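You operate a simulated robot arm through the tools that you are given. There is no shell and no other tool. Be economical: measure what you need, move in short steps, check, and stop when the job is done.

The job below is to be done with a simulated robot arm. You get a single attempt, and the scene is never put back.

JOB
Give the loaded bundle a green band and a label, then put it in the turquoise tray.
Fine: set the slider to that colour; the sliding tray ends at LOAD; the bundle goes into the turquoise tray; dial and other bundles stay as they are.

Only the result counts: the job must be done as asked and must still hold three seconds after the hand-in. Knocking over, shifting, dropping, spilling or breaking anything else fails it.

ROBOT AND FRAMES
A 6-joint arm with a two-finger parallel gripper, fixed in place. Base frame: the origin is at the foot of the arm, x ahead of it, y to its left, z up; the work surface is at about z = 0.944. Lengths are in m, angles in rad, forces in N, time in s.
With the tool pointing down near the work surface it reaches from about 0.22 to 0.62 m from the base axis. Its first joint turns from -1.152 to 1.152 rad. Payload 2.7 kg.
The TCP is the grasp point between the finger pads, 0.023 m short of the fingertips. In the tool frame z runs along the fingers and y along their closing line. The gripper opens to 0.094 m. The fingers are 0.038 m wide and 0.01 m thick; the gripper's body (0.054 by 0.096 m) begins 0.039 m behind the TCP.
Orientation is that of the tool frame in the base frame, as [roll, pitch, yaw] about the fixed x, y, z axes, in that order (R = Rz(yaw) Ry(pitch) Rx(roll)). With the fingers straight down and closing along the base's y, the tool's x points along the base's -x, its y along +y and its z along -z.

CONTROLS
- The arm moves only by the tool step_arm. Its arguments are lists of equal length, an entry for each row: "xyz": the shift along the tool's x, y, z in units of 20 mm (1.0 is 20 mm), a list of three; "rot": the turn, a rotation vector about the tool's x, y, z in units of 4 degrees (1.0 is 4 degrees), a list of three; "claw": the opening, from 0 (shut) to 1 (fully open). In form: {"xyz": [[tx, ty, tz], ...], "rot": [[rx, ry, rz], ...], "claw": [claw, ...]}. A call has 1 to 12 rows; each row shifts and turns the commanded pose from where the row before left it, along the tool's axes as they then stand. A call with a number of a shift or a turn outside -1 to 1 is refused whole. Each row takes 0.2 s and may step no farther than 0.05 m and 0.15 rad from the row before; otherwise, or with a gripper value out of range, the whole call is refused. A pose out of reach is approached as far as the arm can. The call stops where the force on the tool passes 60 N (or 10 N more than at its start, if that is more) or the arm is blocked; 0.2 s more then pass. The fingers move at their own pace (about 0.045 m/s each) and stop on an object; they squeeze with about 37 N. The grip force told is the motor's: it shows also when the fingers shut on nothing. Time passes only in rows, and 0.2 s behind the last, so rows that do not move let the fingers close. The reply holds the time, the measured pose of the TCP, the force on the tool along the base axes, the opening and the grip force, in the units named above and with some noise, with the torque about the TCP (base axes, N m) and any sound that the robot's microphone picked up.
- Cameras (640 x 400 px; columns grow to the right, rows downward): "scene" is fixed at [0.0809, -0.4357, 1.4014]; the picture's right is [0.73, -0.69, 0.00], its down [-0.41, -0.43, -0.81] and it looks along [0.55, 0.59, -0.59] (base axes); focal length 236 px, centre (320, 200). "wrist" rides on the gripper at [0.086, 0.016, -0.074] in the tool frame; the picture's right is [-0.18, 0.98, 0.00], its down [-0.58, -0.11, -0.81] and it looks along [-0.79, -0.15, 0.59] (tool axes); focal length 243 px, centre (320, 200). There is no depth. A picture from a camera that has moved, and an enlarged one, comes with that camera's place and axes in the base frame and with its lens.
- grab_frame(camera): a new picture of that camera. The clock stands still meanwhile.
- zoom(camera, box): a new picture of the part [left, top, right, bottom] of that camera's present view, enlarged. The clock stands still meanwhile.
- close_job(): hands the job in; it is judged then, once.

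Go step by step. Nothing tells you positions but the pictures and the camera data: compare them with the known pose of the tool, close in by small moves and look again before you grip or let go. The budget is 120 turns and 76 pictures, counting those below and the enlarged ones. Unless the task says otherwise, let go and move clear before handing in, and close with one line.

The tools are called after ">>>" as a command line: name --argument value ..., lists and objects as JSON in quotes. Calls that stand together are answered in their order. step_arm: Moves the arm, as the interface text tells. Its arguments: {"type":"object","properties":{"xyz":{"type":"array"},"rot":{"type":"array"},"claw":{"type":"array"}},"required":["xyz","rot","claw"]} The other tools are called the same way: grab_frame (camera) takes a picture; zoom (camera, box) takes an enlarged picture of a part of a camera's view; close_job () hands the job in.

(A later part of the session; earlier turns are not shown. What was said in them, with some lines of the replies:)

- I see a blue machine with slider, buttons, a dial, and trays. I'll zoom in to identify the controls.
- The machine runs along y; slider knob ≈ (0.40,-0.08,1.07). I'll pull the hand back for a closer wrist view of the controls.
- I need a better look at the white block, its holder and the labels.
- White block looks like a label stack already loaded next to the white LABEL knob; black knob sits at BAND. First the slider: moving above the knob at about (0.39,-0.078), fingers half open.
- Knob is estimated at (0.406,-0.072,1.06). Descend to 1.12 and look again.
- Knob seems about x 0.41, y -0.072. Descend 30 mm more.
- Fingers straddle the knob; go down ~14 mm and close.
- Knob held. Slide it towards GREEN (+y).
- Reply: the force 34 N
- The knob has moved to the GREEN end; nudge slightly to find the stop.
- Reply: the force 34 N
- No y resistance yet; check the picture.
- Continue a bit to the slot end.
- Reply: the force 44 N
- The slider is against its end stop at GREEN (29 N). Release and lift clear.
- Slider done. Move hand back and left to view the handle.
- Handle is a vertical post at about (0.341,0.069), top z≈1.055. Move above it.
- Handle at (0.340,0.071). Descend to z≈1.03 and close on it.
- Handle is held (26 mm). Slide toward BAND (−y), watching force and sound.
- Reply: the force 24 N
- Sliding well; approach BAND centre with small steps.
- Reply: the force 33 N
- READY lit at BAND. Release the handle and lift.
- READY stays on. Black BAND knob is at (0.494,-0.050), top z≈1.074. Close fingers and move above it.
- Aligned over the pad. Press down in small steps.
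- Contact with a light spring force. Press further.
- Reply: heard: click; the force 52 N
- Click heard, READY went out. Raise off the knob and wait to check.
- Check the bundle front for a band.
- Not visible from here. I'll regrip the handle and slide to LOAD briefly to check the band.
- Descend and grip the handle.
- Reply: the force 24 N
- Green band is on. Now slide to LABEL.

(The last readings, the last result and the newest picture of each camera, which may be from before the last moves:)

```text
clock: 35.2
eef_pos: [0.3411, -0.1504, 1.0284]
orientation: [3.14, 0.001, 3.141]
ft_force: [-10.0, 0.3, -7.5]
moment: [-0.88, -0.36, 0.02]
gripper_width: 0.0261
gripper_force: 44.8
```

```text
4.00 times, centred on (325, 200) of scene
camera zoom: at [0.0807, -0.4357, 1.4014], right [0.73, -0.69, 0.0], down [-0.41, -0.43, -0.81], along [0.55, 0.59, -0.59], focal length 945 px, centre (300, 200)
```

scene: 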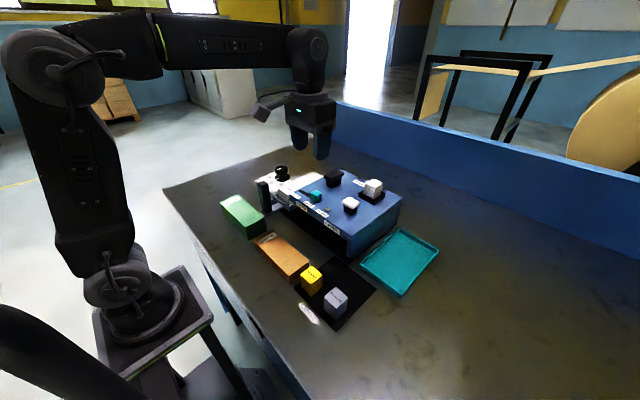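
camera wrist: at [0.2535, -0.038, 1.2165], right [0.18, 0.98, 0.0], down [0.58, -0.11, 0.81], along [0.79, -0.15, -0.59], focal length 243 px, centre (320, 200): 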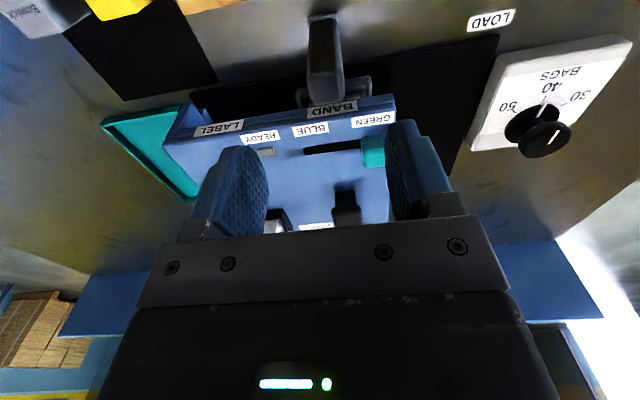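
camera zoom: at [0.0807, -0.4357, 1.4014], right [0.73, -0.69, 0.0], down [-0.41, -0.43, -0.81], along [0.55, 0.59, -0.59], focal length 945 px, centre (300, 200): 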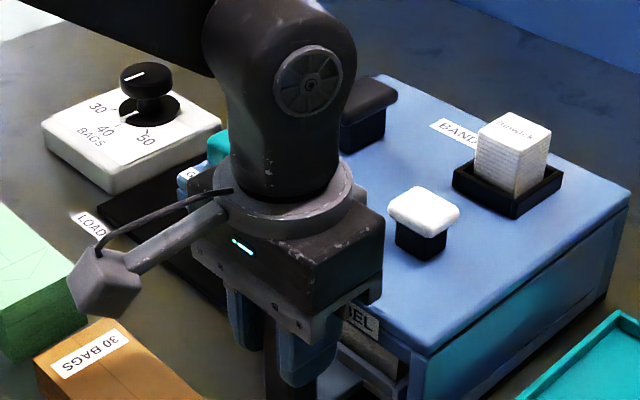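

Lamp is hidden. LABEL sign and white knob are both at y≈-0.160; go there, then release and lift to see the lamp.

>>> step_arm --xyz '[[0, -0.23, 0], [0, -0.2, 0], [0, 0, 0], [0, 0, 0], [0, 0, -1], [0, 0, -1], [0, 0, -1], [0, 0, -1], [0, 0, -1], [0, 0, -1], [0, 0, -1], [0, 0, -1]]' --rot '[[0, 0, 0], [0, 0, 0], [0, 0, 0], [0, 0, 0], [0, 0, 0], [0, 0, 0], [0, 0, 0], [0, 0, 0], [0, 0, 0], [0, 0, 0], [0, 0, 0], [0, 0, 0]]' --claw '[0, 0, 0.6, 0.6, 0.6, 0.6, 0.6, 0.6, 0.6, 0.6, 0.6, 0.6]'

>>> zoom --camera "scene" --box '[265, 160, 405, 260]'

>>> grab_frame --camera "wrist"

```text
clock: 37.8
eef_pos: [0.3379, -0.1601, 1.1881]
orientation: [3.141, 0.002, -3.141]
ft_force: [-0.2, -0.1, -0.4]
moment: [-0.02, 0.01, 0.03]
gripper_width: 0.0564
gripper_force: 0.0
```

```text
4.00 times, centred on (335, 210) of scene
camera zoom: at [0.0809, -0.4357, 1.4014], right [0.73, -0.69, 0.0], down [-0.41, -0.43, -0.81], along [0.55, 0.59, -0.59], focal length 945 px, centre (260, 160)
```

zoom: 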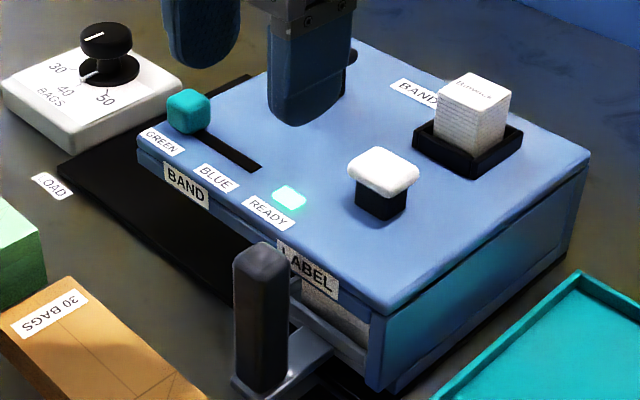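

```text
33 pictures are left
camera wrist: at [0.2526, -0.144, 1.262], right [0.18, 0.98, 0.0], down [0.58, -0.11, 0.81], along [0.79, -0.15, -0.59], focal length 243 px, centre (320, 200)
```

wrist: 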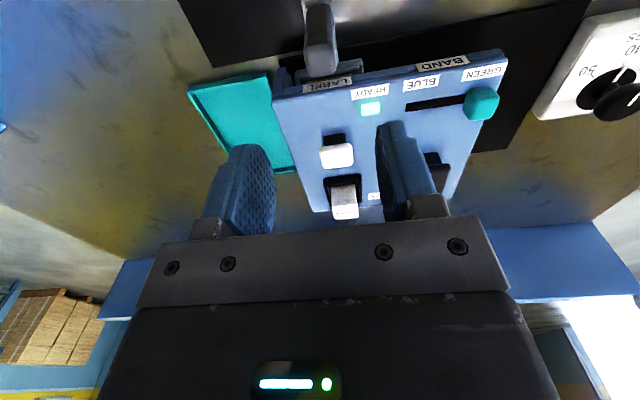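

READY lit at LABEL. White knob at (0.436,-0.161,1.07). Move above and then press.

>>> step_arm --xyz '[[-0.98, 0, 0], [-0.98, 0, 0], [-0.98, 0, 0], [-0.98, 0, 0], [-0.98, -0.05, 0], [0, 0, 0.9], [0, 0, 0.9], [0, 0, 0.9], [0, 0, 0.5]]' --rot '[[0, 0, 0], [0, 0, 0], [0, 0, 0], [0, 0, 0], [0, 0, 0], [0, 0, 0], [0, 0, 0], [0, 0, 0], [0, 0, 0]]' --claw '[0, 0, 0, 0, 0, 0, 0, 0, 0]'

>>> zoom --camera "scene" --box '[285, 140, 405, 240]'

```text
clock: 39.8
eef_pos: [0.437, -0.1606, 1.1235]
orientation: [3.141, 0.004, -3.14]
ft_force: [0.1, -0.6, -0.1]
moment: [0.03, 0.03, 0.01]
gripper_width: 0.0
gripper_force: 37.1
```

```text
4.00 times, centred on (345, 190) of scene
camera zoom: at [0.0809, -0.4357, 1.4014], right [0.73, -0.69, 0.0], down [-0.41, -0.43, -0.81], along [0.55, 0.59, -0.59], focal length 945 px, centre (220, 240)
```

zoom: 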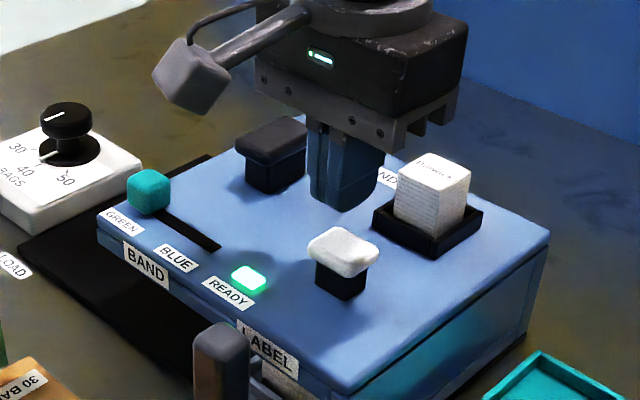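

Aligned. Press.

>>> step_arm --xyz '[[0, 0, 0.6], [0, 0, 0.5], [0, 0, 0.25], [0, 0, 0.25], [0, 0, 0.25], [0, 0, 0.25]]' --rot '[[0, 0, 0], [0, 0, 0], [0, 0, 0], [0, 0, 0], [0, 0, 0], [0, 0, 0]]' --claw '[0, 0, 0, 0, 0, 0]'

```text
clock: 41.2
eef_pos: [0.4374, -0.1598, 1.084]
orientation: [3.141, 0.003, 3.142]
ft_force: [0.6, 0.9, 4.5]
moment: [0.01, 0.01, -0.04]
gripper_width: 0.0
gripper_force: 36.8
```

>>> step_arm --xyz '[[0, 0, 0.25], [0, 0, 0.25], [0, 0, 0.2]]' --rot '[[0, 0, 0], [0, 0, 0], [0, 0, 0]]' --claw '[0, 0, 0]'

>>> zoom --camera "scene" --box '[285, 140, 405, 240]'

```text
clock: 42.0
eef_pos: [0.4363, -0.1595, 1.0723]
orientation: [-3.141, 0.009, 3.14]
ft_force: [-11.7, 0.4, 36.3]
moment: [0.13, 0.5, 0.0]
gripper_width: 0.0001
gripper_force: 36.8
heard: click
```

```text
4.00 times, centred on (345, 190) of scene
camera zoom: at [0.0801, -0.4354, 1.4015], right [0.73, -0.69, 0.0], down [-0.41, -0.43, -0.81], along [0.55, 0.59, -0.59], focal length 945 px, centre (220, 240)
```

zoom: 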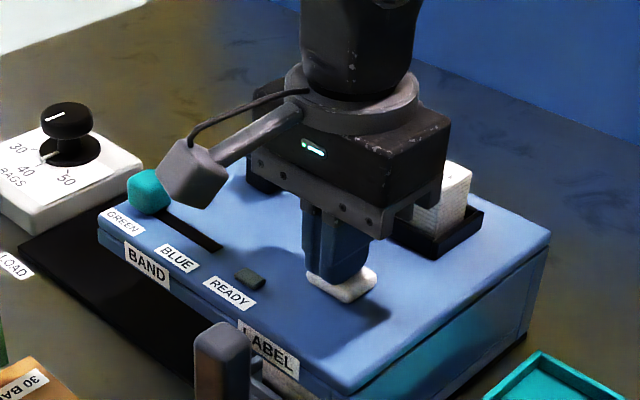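

Click, READY out. Lift and return to the handle.

>>> step_arm --xyz '[[0, 0, -0.5], [0, 0, -1], [0, 0, -1], [0, 0, -1], [0, 0, -1], [0.97, 0, 0], [0.97, 0, 0], [0.97, 0, 0], [0.97, 0, 0], [0.97, 0, 0]]' --rot '[[0, 0, 0], [0, 0, 0], [0, 0, 0], [0, 0, 0], [0, 0, 0], [0, 0, 0], [0, 0, 0], [0, 0, 0], [0, 0, 0], [0, 0, 0]]' --claw '[0, 0, 0, 0.7, 0.7, 0.7, 0.7, 0.7, 0.7, 0.7]'

>>> zoom --camera "scene" --box '[265, 140, 405, 260]'

```text
clock: 44.2
eef_pos: [0.3394, -0.1606, 1.158]
orientation: [3.14, 0.003, -3.141]
ft_force: [-0.5, 0.4, -0.6]
moment: [-0.01, 0.01, 0.02]
gripper_width: 0.0662
gripper_force: 0.1
```

```text
3.33 times, centred on (335, 200) of scene
camera zoom: at [0.0809, -0.4357, 1.4014], right [0.73, -0.69, 0.0], down [-0.41, -0.43, -0.81], along [0.55, 0.59, -0.59], focal length 788 px, centre (270, 200)
```

zoom: 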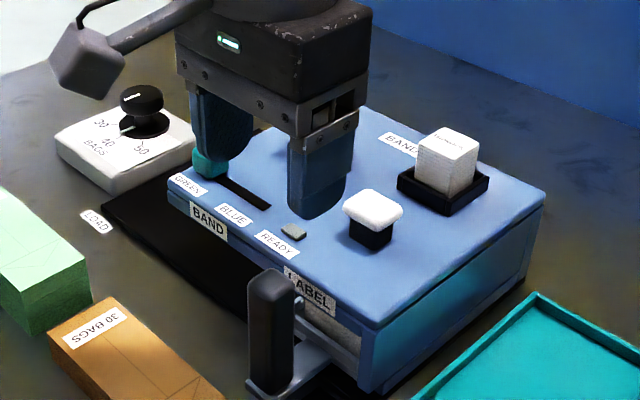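

Descend onto the handle, grip, and slide to LOAD.

>>> step_arm --xyz '[[0, 0, 1], [0, 0, 1], [0, 0, 1], [0, 0, 1], [0, 0, 1], [0, 0, 1], [0, 0, 0.5], [0, 0, 0], [0, 0, 0], [0, 0, 0]]' --rot '[[0, 0, 0], [0, 0, 0], [0, 0, 0], [0, 0, 0], [0, 0, 0], [0, 0, 0], [0, 0, 0], [0, 0, 0], [0, 0, 0], [0, 0, 0]]' --claw '[0.7, 0.7, 0.7, 0.7, 0.7, 0.7, 0.7, 0, 0, 0]'

>>> step_arm --xyz '[[0, 0.8, 0], [0, 0.8, 0], [0, 0.8, 0], [0, 0.8, 0], [0, 0.8, 0], [0, 0.8, 0], [0, 0.8, 0], [0, 0.8, 0], [0, 0.8, 0], [0, 0.8, 0], [0, 0.8, 0], [0, 0.8, 0]]' --rot '[[0, 0, 0], [0, 0, 0], [0, 0, 0], [0, 0, 0], [0, 0, 0], [0, 0, 0], [0, 0, 0], [0, 0, 0], [0, 0, 0], [0, 0, 0], [0, 0, 0], [0, 0, 0]]' --claw '[0, 0, 0, 0, 0, 0, 0, 0, 0, 0, 0, 0]'

>>> step_arm --xyz '[[0, 0.5, 0], [0, 0.5, 0], [0, 0.4, 0], [0, 0.3, 0], [0, 0.2, 0]]' --rot '[[0, 0, 0], [0, 0, 0], [0, 0, 0], [0, 0, 0], [0, 0, 0]]' --claw '[0, 0, 0, 0, 0]'

>>> zoom --camera "scene" --box '[235, 140, 375, 240]'

```text
clock: 46.4
eef_pos: [0.3399, -0.1597, 1.0285]
orientation: [3.14, 0.002, 3.142]
ft_force: [-1.1, 0.7, -2.9]
moment: [-0.51, -0.44, -0.05]
gripper_width: 0.026
gripper_force: 36.3
```

```text
clock: 49.0
eef_pos: [0.3405, 0.0321, 1.029]
orientation: [3.14, 0.002, 3.141]
ft_force: [9.4, -0.7, -12.5]
moment: [-0.58, -0.87, -0.05]
gripper_width: 0.0257
gripper_force: 44.7
```

```text
clock: 50.2
eef_pos: [0.3399, 0.07, 1.0288]
orientation: [-3.141, 0.002, -3.141]
ft_force: [-1.5, -8.1, -3.9]
moment: [0.29, -1.28, 0.17]
gripper_width: 0.0258
gripper_force: 45.4
```

```text
4.00 times, centred on (305, 190) of scene
camera zoom: at [0.0809, -0.4359, 1.4013], right [0.73, -0.69, 0.0], down [-0.41, -0.43, -0.81], along [0.55, 0.59, -0.59], focal length 945 px, centre (380, 240)
```

zoom: 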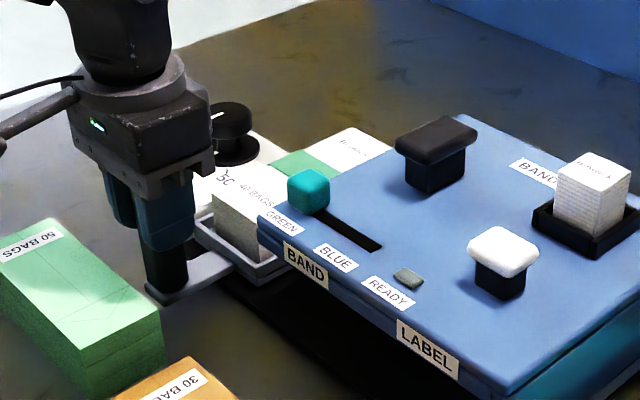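

Band and label are on; the tray is at LOAD (stop felt at y=0.070). Release, lift and view the bundle.

>>> step_arm --xyz '[[0, 0, 0], [0, 0, 0], [0, 0, -1], [0, 0, -1], [0, 0, -1], [0, 0, -1], [0, 0, -1], [0, 0, -1], [0.5, 0, -1], [0.5, 0, -1], [0.5, 0, -0.5]]' --rot '[[0, 0, 0], [0, 0, 0], [0, 0, 0], [0, 0, 0], [0, 0, 0], [0, 0, 0], [0, 0, 0], [0, 0, 0], [0, 0, 0], [0, 0, 0], [0, 0, 0]]' --claw '[0.6, 0.6, 0.6, 0.6, 0.6, 0.6, 0.8, 1, 1, 1, 1]'

>>> zoom --camera "scene" --box '[235, 140, 375, 240]'

>>> grab_frame --camera "wrist"

>>> zoom --camera "scene" --box '[225, 160, 465, 330]'

```text
clock: 52.6
eef_pos: [0.3093, 0.0688, 1.1995]
orientation: [3.139, 0.003, 3.141]
ft_force: [-0.6, -0.7, 0.0]
moment: [0.01, 0.0, 0.01]
gripper_width: 0.0941
gripper_force: 0.0
```

```text
4.00 times, centred on (305, 190) of scene
camera zoom: at [0.0809, -0.4357, 1.4014], right [0.73, -0.69, 0.0], down [-0.41, -0.43, -0.81], along [0.55, 0.59, -0.59], focal length 945 px, centre (380, 240)
```

zoom: 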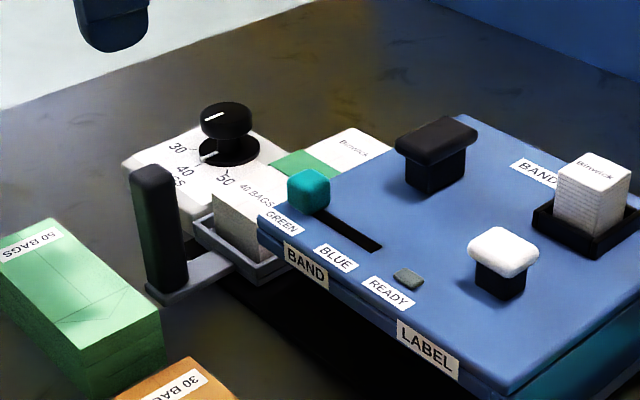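

```text
27 pictures are left
camera wrist: at [0.2235, 0.0844, 1.2735], right [0.18, 0.98, 0.0], down [0.58, -0.11, 0.81], along [0.79, -0.15, -0.59], focal length 243 px, centre (320, 200)
```

wrist: 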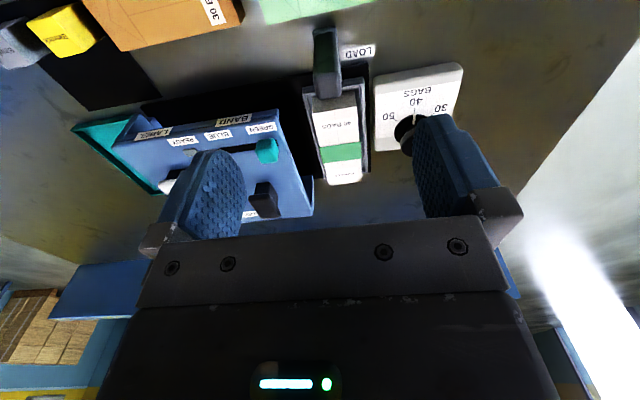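

```text
2.35 times, centred on (345, 245) of scene
camera zoom: at [0.0809, -0.4357, 1.4014], right [0.73, -0.69, 0.0], down [-0.41, -0.43, -0.81], along [0.55, 0.59, -0.59], focal length 556 px, centre (261, 94)
```

zoom: 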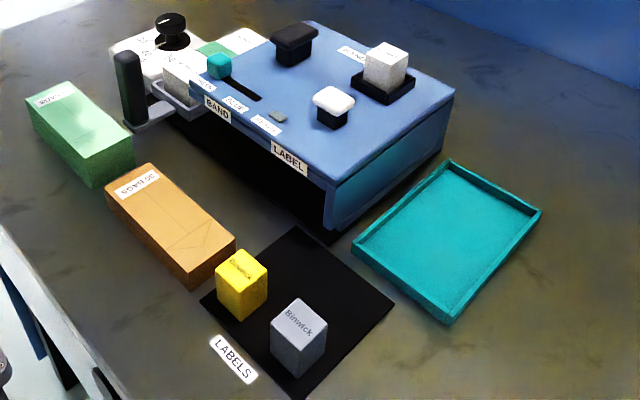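

Zoom the wrist view for bundle geometry.

>>> zoom --camera "wrist" --box '[250, 20, 430, 195]'

```text
2.29 times, centred on (340, 108) of wrist
camera zoom: at [0.2235, 0.0844, 1.2735], right [0.18, 0.98, 0.0], down [0.58, -0.11, 0.81], along [0.79, -0.15, -0.59], focal length 555 px, centre (274, 411)
```

zoom: 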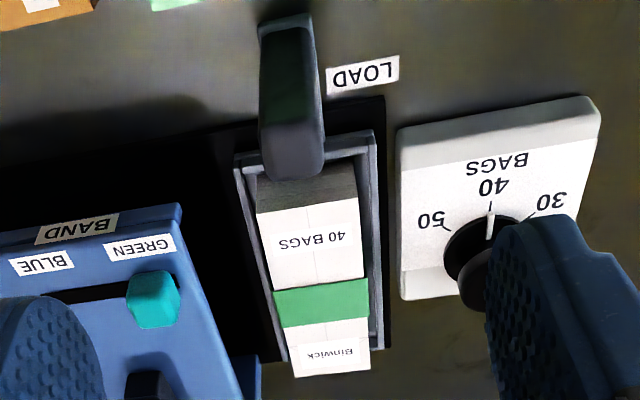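

Bundle: x 0.396–0.54, y 0.041–0.097, top z≈1.01, banded and labelled. Turquoise tray: x 0.383–0.555, y −0.349…−0.24. Move above the bundle.

>>> step_arm --xyz '[[-0.915, 0, 0], [-0.915, 0, 0], [-0.915, 0, 0], [-0.915, 0, 0], [-0.915, 0, 0], [-0.915, 0, 0], [-0.915, 0, 0], [-0.915, 0, 0], [-0.915, 0, 0], [0, 0, 1], [0, 0, 1], [0, 0, 1]]' --rot '[[0, 0, 0], [0, 0, 0], [0, 0, 0], [0, 0, 0], [0, 0, 0], [0, 0, 0], [0, 0, 0], [0, 0, 0], [0, 0, 0], [0, 0, 0], [0, 0, 0], [0, 0, 0]]' --claw '[0.8, 0.8, 0.8, 0.8, 0.8, 0.8, 0.8, 0.8, 0.8, 0.8, 0.8, 0.8]'

>>> zoom --camera "scene" --box '[245, 100, 365, 220]'

>>> grab_frame --camera "wrist"

```text
clock: 55.2
eef_pos: [0.4738, 0.0712, 1.1374]
orientation: [3.141, 0.005, -3.141]
ft_force: [-0.3, 0.5, 0.6]
moment: [0.0, 0.01, 0.05]
gripper_width: 0.0754
gripper_force: 0.1
```

```text
3.33 times, centred on (305, 160) of scene
camera zoom: at [0.0809, -0.4357, 1.4014], right [0.73, -0.69, 0.0], down [-0.41, -0.43, -0.81], along [0.55, 0.59, -0.59], focal length 788 px, centre (370, 333)
```

zoom: 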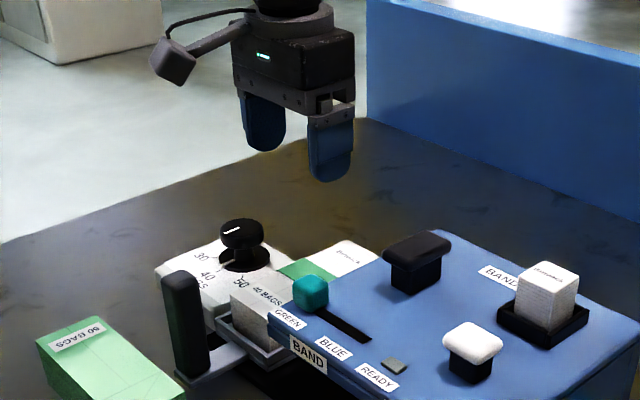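

```text
23 pictures are left
camera wrist: at [0.3888, 0.0864, 1.2114], right [0.18, 0.98, 0.0], down [0.58, -0.11, 0.81], along [0.79, -0.15, -0.59], focal length 243 px, centre (320, 200)
```

wrist: 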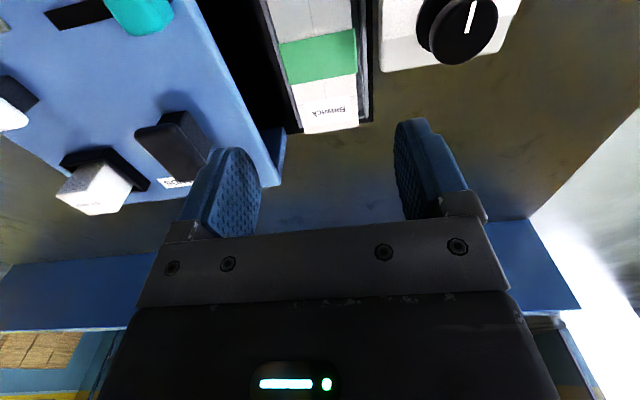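

Alignment good (bundle y≈0.069). Descend most of the way with fingers slightly narrower, then look.

>>> step_arm --xyz '[[0, -0.1, 1], [0, 0, 1], [0, 0, 1], [0, 0, 1], [0, 0, 1]]' --rot '[[0, 0, 0], [0, 0, 0], [0, 0, 0], [0, 0, 0], [0, 0, 0]]' --claw '[0.75, 0.75, 0.75, 0.75, 0.75]'

>>> grab_frame --camera "wrist"

>>> zoom --camera "scene" --box '[245, 120, 365, 220]'

```text
clock: 56.4
eef_pos: [0.4745, 0.0681, 1.0388]
orientation: [3.14, 0.005, -3.14]
ft_force: [-1.4, -0.4, 0.2]
moment: [0.0, 0.01, 0.0]
gripper_width: 0.0704
gripper_force: 0.1
```

```text
22 pictures are left
camera wrist: at [0.3894, 0.0842, 1.1122], right [0.18, 0.98, 0.0], down [0.58, -0.11, 0.81], along [0.79, -0.15, -0.59], focal length 243 px, centre (320, 200)
```

wrist: 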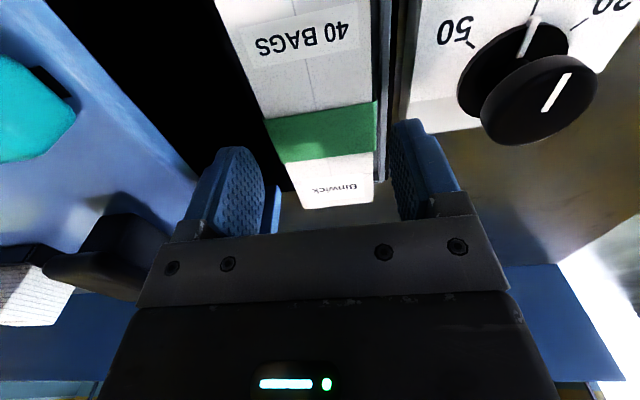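

```text
4.00 times, centred on (305, 170) of scene
camera zoom: at [0.0809, -0.4357, 1.4014], right [0.73, -0.69, 0.0], down [-0.41, -0.43, -0.81], along [0.55, 0.59, -0.59], focal length 945 px, centre (380, 320)
```

zoom: 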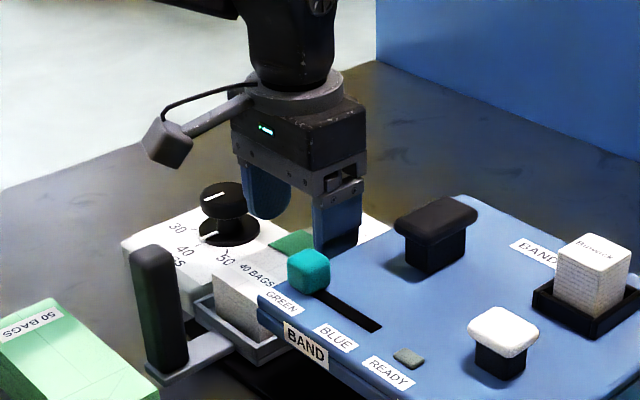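

Centered; descend to z≈1.006 and close.

>>> step_arm --xyz '[[0, 0.1, 0.6], [0, 0, 0.6], [0, 0, 0.45], [0, 0, 0], [0, 0, 0], [0, 0, 0]]' --rot '[[0, 0, 0], [0, 0, 0], [0, 0, 0], [0, 0, 0], [0, 0, 0], [0, 0, 0]]' --claw '[0.75, 0.75, 0.75, 0, 0, 0]'

>>> zoom --camera "scene" --box '[245, 120, 365, 220]'

```text
clock: 57.8
eef_pos: [0.475, 0.0708, 1.0045]
orientation: [3.14, 0.003, 3.141]
ft_force: [-0.2, 0.0, 0.1]
moment: [0.0, 0.0, -0.01]
gripper_width: 0.0593
gripper_force: 37.3
```

```text
4.00 times, centred on (305, 170) of scene
camera zoom: at [0.081, -0.4357, 1.4014], right [0.73, -0.69, 0.0], down [-0.41, -0.43, -0.81], along [0.55, 0.59, -0.59], focal length 945 px, centre (380, 320)
```

zoom: 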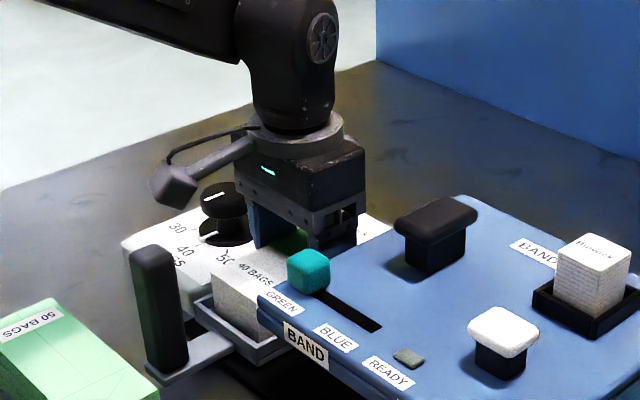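

Gripped (59 mm). Lift slowly and check.

>>> step_arm --xyz '[[0, 0, -0.3], [0, 0, -0.5], [0, 0, -0.7], [0, 0, -1], [0, 0, -1], [0, 0, -1], [0, 0, -1], [0, 0, -1], [0, 0, -1], [0, 0, -1], [0, 0, -1], [0, 0, -1]]' --rot '[[0, 0, 0], [0, 0, 0], [0, 0, 0], [0, 0, 0], [0, 0, 0], [0, 0, 0], [0, 0, 0], [0, 0, 0], [0, 0, 0], [0, 0, 0], [0, 0, 0], [0, 0, 0]]' --claw '[0, 0, 0, 0, 0, 0, 0, 0, 0, 0, 0, 0]'

>>> zoom --camera "scene" --box '[225, 80, 385, 220]'

```text
clock: 60.4
eef_pos: [0.4743, 0.0698, 1.2157]
orientation: [3.141, 0.001, 3.141]
ft_force: [1.9, 0.1, -1.4]
moment: [-0.02, 0.0, 0.03]
gripper_width: 0.0593
gripper_force: 37.1
```

```text
2.86 times, centred on (305, 150) of scene
camera zoom: at [0.081, -0.4357, 1.4014], right [0.73, -0.69, 0.0], down [-0.41, -0.43, -0.81], along [0.55, 0.59, -0.59], focal length 675 px, centre (363, 343)
```

zoom: 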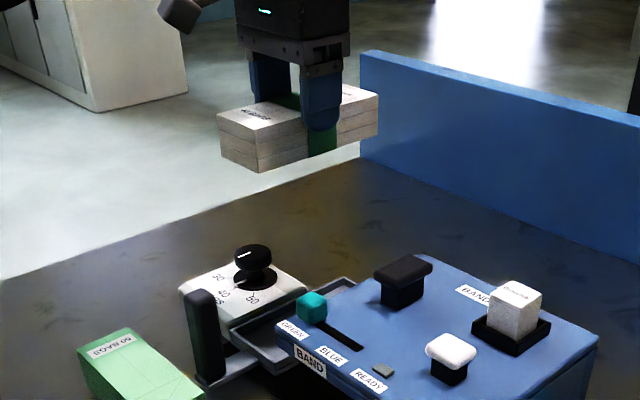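

Bundle held level. Carry it across to above the turquoise tray.

>>> step_arm --xyz '[[0, -0.5, 0], [0, -0.9, 0], [0, -0.95, 0], [0, -0.95, 0], [0, -0.95, 0], [0, -0.95, 0], [0, -0.95, 0], [0, -0.95, 0], [0, -0.95, 0], [0, -0.95, 0]]' --rot '[[0, 0, 0], [0, 0, 0], [0, 0, 0], [0, 0, 0], [0, 0, 0], [0, 0, 0], [0, 0, 0], [0, 0, 0], [0, 0, 0], [0, 0, 0]]' --claw '[0, 0, 0, 0, 0, 0, 0, 0, 0, 0]'

>>> step_arm --xyz '[[0, -0.95, 0], [0, -0.95, 0], [0, -0.95, 0], [0, -0.95, 0], [0, -0.95, 0], [0, -0.95, 0], [0, -0.95, 0], [0, -0.95, 0], [0, -0.9, 0], [0, -0.75, 0]]' --rot '[[0, 0, 0], [0, 0, 0], [0, 0, 0], [0, 0, 0], [0, 0, 0], [0, 0, 0], [0, 0, 0], [0, 0, 0], [0, 0, 0], [0, 0, 0]]' --claw '[0, 0, 0, 0, 0, 0, 0, 0, 0, 0]'

>>> grab_frame --camera "wrist"

>>> grab_frame --camera "scene"

```text
clock: 62.6
eef_pos: [0.4731, -0.1097, 1.2163]
orientation: [3.141, 0.002, -3.142]
ft_force: [0.6, 0.5, -1.7]
moment: [-0.01, 0.0, -0.02]
gripper_width: 0.0594
gripper_force: 37.0
```

```text
clock: 64.8
eef_pos: [0.4675, -0.2918, 1.2106]
orientation: [-3.141, 0.003, 3.14]
ft_force: [-0.1, -0.1, -1.5]
moment: [0.0, 0.06, 0.0]
gripper_width: 0.0593
gripper_force: 37.2
out of reach, approached as far as the arm can: row 10
```

```text
18 pictures are left
camera wrist: at [0.3826, -0.2769, 1.2847], right [0.18, 0.98, 0.0], down [0.58, -0.11, 0.81], along [0.79, -0.15, -0.59], focal length 243 px, centre (320, 200)
```

wrist: 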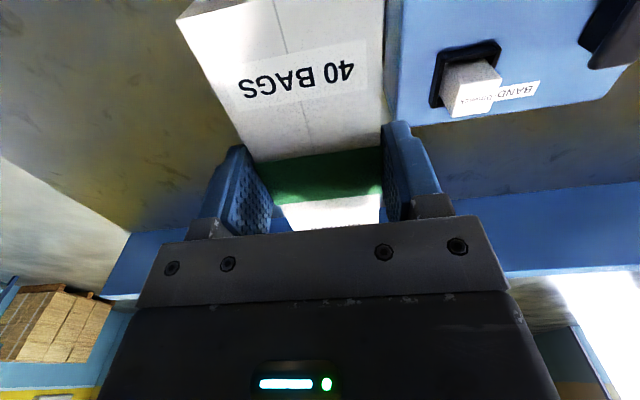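

```text
17 pictures are left
```

scene: 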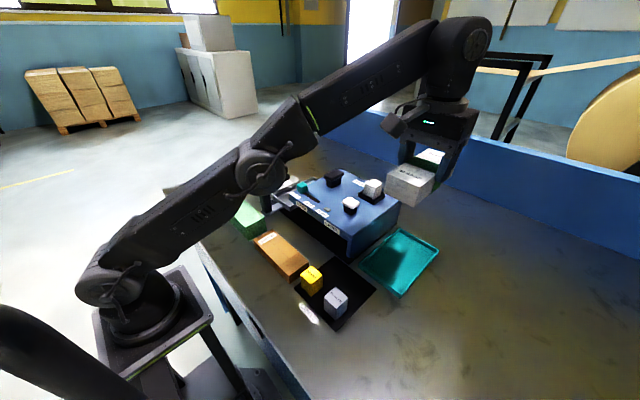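

At the edge of reach at this height; descending helps. Lower to about z=1.06 and look.

>>> step_arm --xyz '[[0, 0, 0.9], [0, 0, 0.9], [0, 0, 0.9], [0, 0, 0.9], [0, 0, 0.9], [0, 0, 0.9], [0, 0, 0.9], [0, 0, 0.9]]' --rot '[[0, 0, 0], [0, 0, 0], [0, 0, 0], [0, 0, 0], [0, 0, 0], [0, 0, 0], [0, 0, 0], [0, 0, 0]]' --claw '[0, 0, 0, 0, 0, 0, 0, 0]'

>>> zoom --camera "scene" --box '[325, 160, 485, 310]'

>>> grab_frame --camera "wrist"

```text
clock: 66.6
eef_pos: [0.4681, -0.2942, 1.0659]
orientation: [3.14, 0.001, -3.141]
ft_force: [-0.1, 0.5, -1.2]
moment: [-0.04, -0.01, 0.0]
gripper_width: 0.0596
gripper_force: 37.3
```

```text
2.67 times, centred on (405, 235) of scene
camera zoom: at [0.081, -0.4357, 1.4013], right [0.73, -0.69, 0.0], down [-0.41, -0.43, -0.81], along [0.55, 0.59, -0.59], focal length 630 px, centre (93, 107)
```

zoom: 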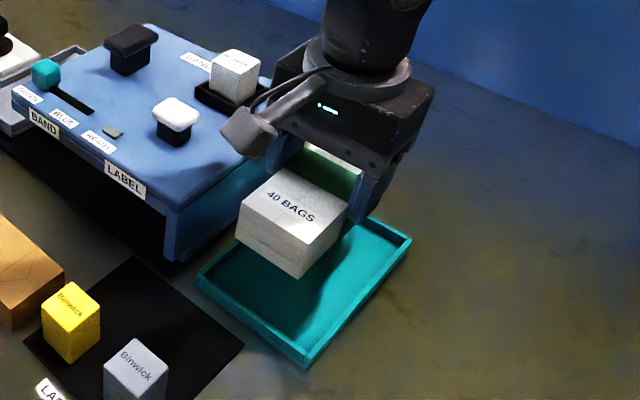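

```text
15 pictures are left
camera wrist: at [0.3825, -0.2775, 1.1396], right [0.18, 0.98, 0.0], down [0.58, -0.11, 0.81], along [0.79, -0.15, -0.59], focal length 243 px, centre (320, 200)
```

wrist: 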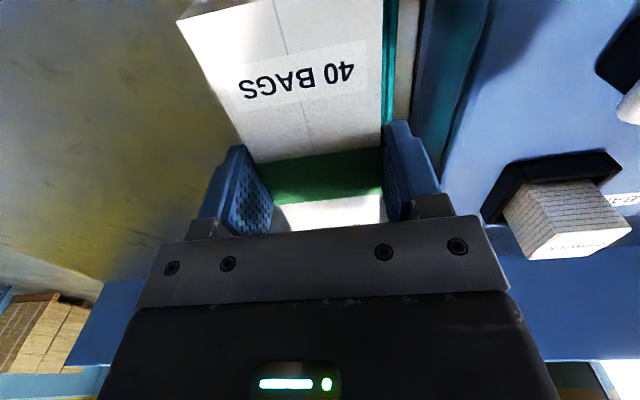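

Bundle needs about 8 mm more in +x to be centred. Shift, lower to ~1.02, and check.

>>> step_arm --xyz '[[-0.4, -0.12, 0], [0, 0, 0.75], [0, 0, 0.75], [0, 0, 0.75]]' --rot '[[0, 0, 0], [0, 0, 0], [0, 0, 0], [0, 0, 0]]' --claw '[0, 0, 0, 0]'

>>> zoom --camera "scene" --box '[345, 200, 465, 310]'

```text
clock: 67.6
eef_pos: [0.4764, -0.294, 1.0204]
orientation: [3.139, 0.001, 3.141]
ft_force: [-0.1, 0.7, -1.5]
moment: [0.05, -0.01, 0.0]
gripper_width: 0.059
gripper_force: 37.8
```

```text
3.64 times, centred on (405, 255) of scene
camera zoom: at [0.081, -0.4357, 1.4013], right [0.73, -0.69, 0.0], down [-0.41, -0.43, -0.81], along [0.55, 0.59, -0.59], focal length 859 px, centre (11, 0)
```

zoom: 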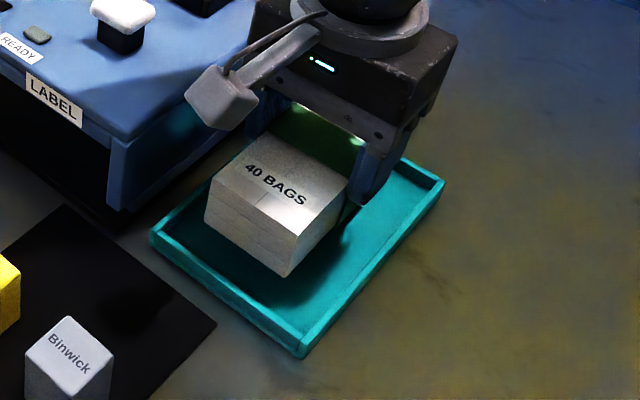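

Bundle is over the tray interior. Lower gently until contact.

>>> step_arm --xyz '[[0, 0, 0.3], [0, 0, 0.3], [0, 0, 0.2], [0, 0, 0.2]]' --rot '[[0, 0, 0], [0, 0, 0], [0, 0, 0], [0, 0, 0]]' --claw '[0, 0, 0, 0]'

>>> zoom --camera "scene" --box '[345, 200, 465, 310]'

```text
clock: 68.6
eef_pos: [0.4762, -0.2934, 1.0014]
orientation: [3.141, 0.004, -3.141]
ft_force: [0.5, 0.6, -2.7]
moment: [-0.02, 0.03, -0.01]
gripper_width: 0.0593
gripper_force: 37.2
```

```text
3.64 times, centred on (405, 255) of scene
camera zoom: at [0.081, -0.4357, 1.4014], right [0.73, -0.69, 0.0], down [-0.41, -0.43, -0.81], along [0.55, 0.59, -0.59], focal length 859 px, centre (11, 0)
```

zoom: 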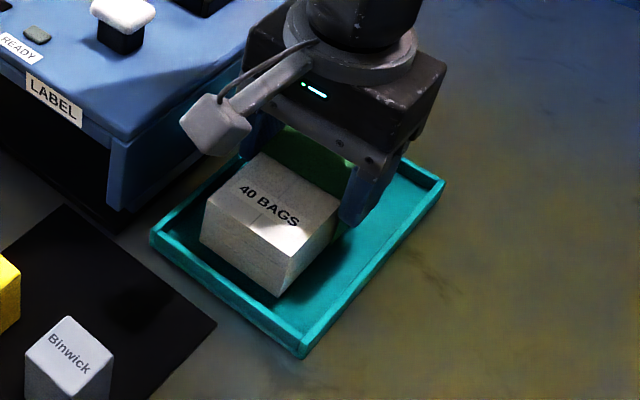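

Still a little above the floor; continue lowering.

>>> step_arm --xyz '[[0.1, -0.1, 0.2], [0, 0, 0.2], [0, 0, 0.15]]' --rot '[[0, 0, 0], [0, 0, 0], [0, 0, 0]]' --claw '[0, 0, 0]'

```text
clock: 69.4
eef_pos: [0.4761, -0.2952, 0.9923]
orientation: [-3.142, 0.004, 3.141]
ft_force: [-2.1, 2.2, 5.7]
moment: [0.02, 0.7, -0.12]
gripper_width: 0.0593
gripper_force: 37.1
```

Contact. Check it's resting on the tray floor.

>>> zoom --camera "scene" --box '[345, 200, 465, 310]'

>>> step_arm --xyz '[[0, 0, 0.1]]' --rot '[[0, 0, 0]]' --claw '[0]'

```text
3.64 times, centred on (405, 255) of scene
camera zoom: at [0.0808, -0.4356, 1.4014], right [0.73, -0.69, 0.0], down [-0.41, -0.43, -0.81], along [0.55, 0.59, -0.59], focal length 859 px, centre (11, 0)
```

zoom: 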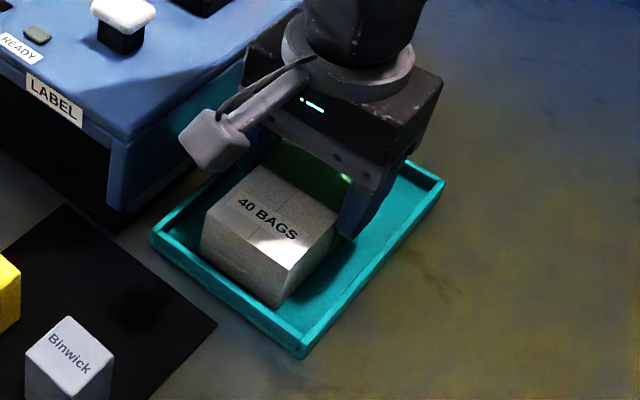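

```text
clock: 69.8
eef_pos: [0.4758, -0.2951, 0.9923]
orientation: [-3.139, 0.005, -3.141]
ft_force: [-7.7, 6.4, 24.1]
moment: [0.3, 0.77, -0.13]
gripper_width: 0.0594
gripper_force: 37.0
```

Resting firmly. Ease off, open slightly, and lift straight up.

>>> step_arm --xyz '[[0, 0, -0.1], [0, 0, 0], [0, 0, 0], [0, 0, -0.5], [0, 0, -0.7], [0, 0, -1], [0, 0, -1], [0, 0, -1], [0, 0, -1], [0, 0, -1], [0, 0, -1]]' --rot '[[0, 0, 0], [0, 0, 0], [0, 0, 0], [0, 0, 0], [0, 0, 0], [0, 0, 0], [0, 0, 0], [0, 0, 0], [0, 0, 0], [0, 0, 0], [0, 0, 0]]' --claw '[0, 0.72, 0.72, 0.72, 0.72, 0.72, 0.72, 0.72, 0.72, 0.72, 0.72]'

>>> zoom --camera "scene" --box '[220, 130, 480, 330]'

```text
clock: 72.2
eef_pos: [0.4752, -0.2954, 1.1357]
orientation: [3.138, 0.002, -3.141]
ft_force: [-0.3, 0.7, -0.3]
moment: [0.0, 0.02, 0.01]
gripper_width: 0.0676
gripper_force: 0.1
```

```text
2.00 times, centred on (350, 230) of scene
camera zoom: at [0.0809, -0.4357, 1.4014], right [0.73, -0.69, 0.0], down [-0.41, -0.43, -0.81], along [0.55, 0.59, -0.59], focal length 473 px, centre (260, 140)
```

zoom: 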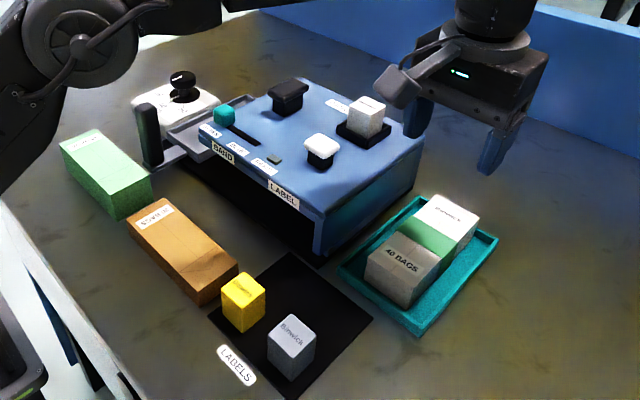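

The bundle sits in the turquoise tray with green band and label. One last check of tray at LOAD, slider and dial.

>>> zoom --camera "scene" --box '[245, 150, 345, 230]'

>>> zoom --camera "scene" --box '[380, 210, 480, 300]'

```text
5.00 times, centred on (295, 190) of scene
camera zoom: at [0.0809, -0.4357, 1.4014], right [0.73, -0.69, 0.0], down [-0.41, -0.43, -0.81], along [0.55, 0.59, -0.59], focal length 1182 px, centre (445, 250)
```

zoom: 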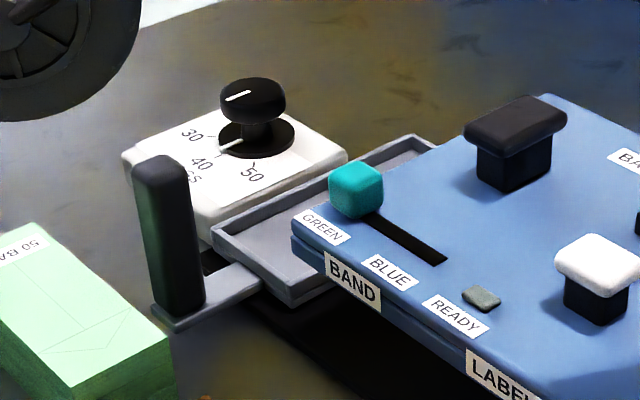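

```text
4.44 times, centred on (430, 255) of scene
camera zoom: at [0.0809, -0.4357, 1.4014], right [0.73, -0.69, 0.0], down [-0.41, -0.43, -0.81], along [0.55, 0.59, -0.59], focal length 1050 px, centre (-169, -44)
```

zoom: 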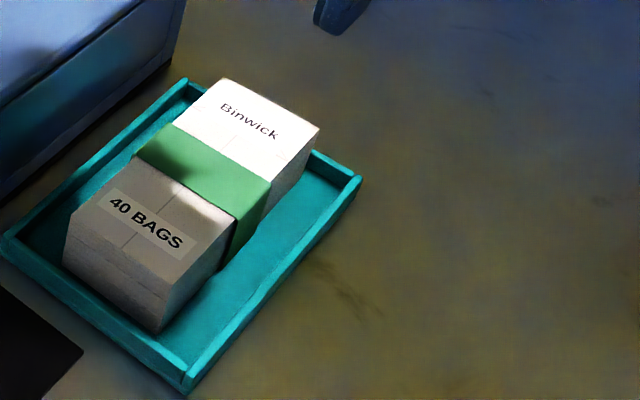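

Slider is at GREEN, the tray is at LOAD, the dial is unchanged, and the bundle is in the turquoise tray. Handing in.

>>> close_job

```text
The job is handed in.
```

The bundle now has a green band and a label and is in the turquoise tray. The slider is at GREEN, the sliding tray is back at LOAD, and the dial and other bundles are as they were.
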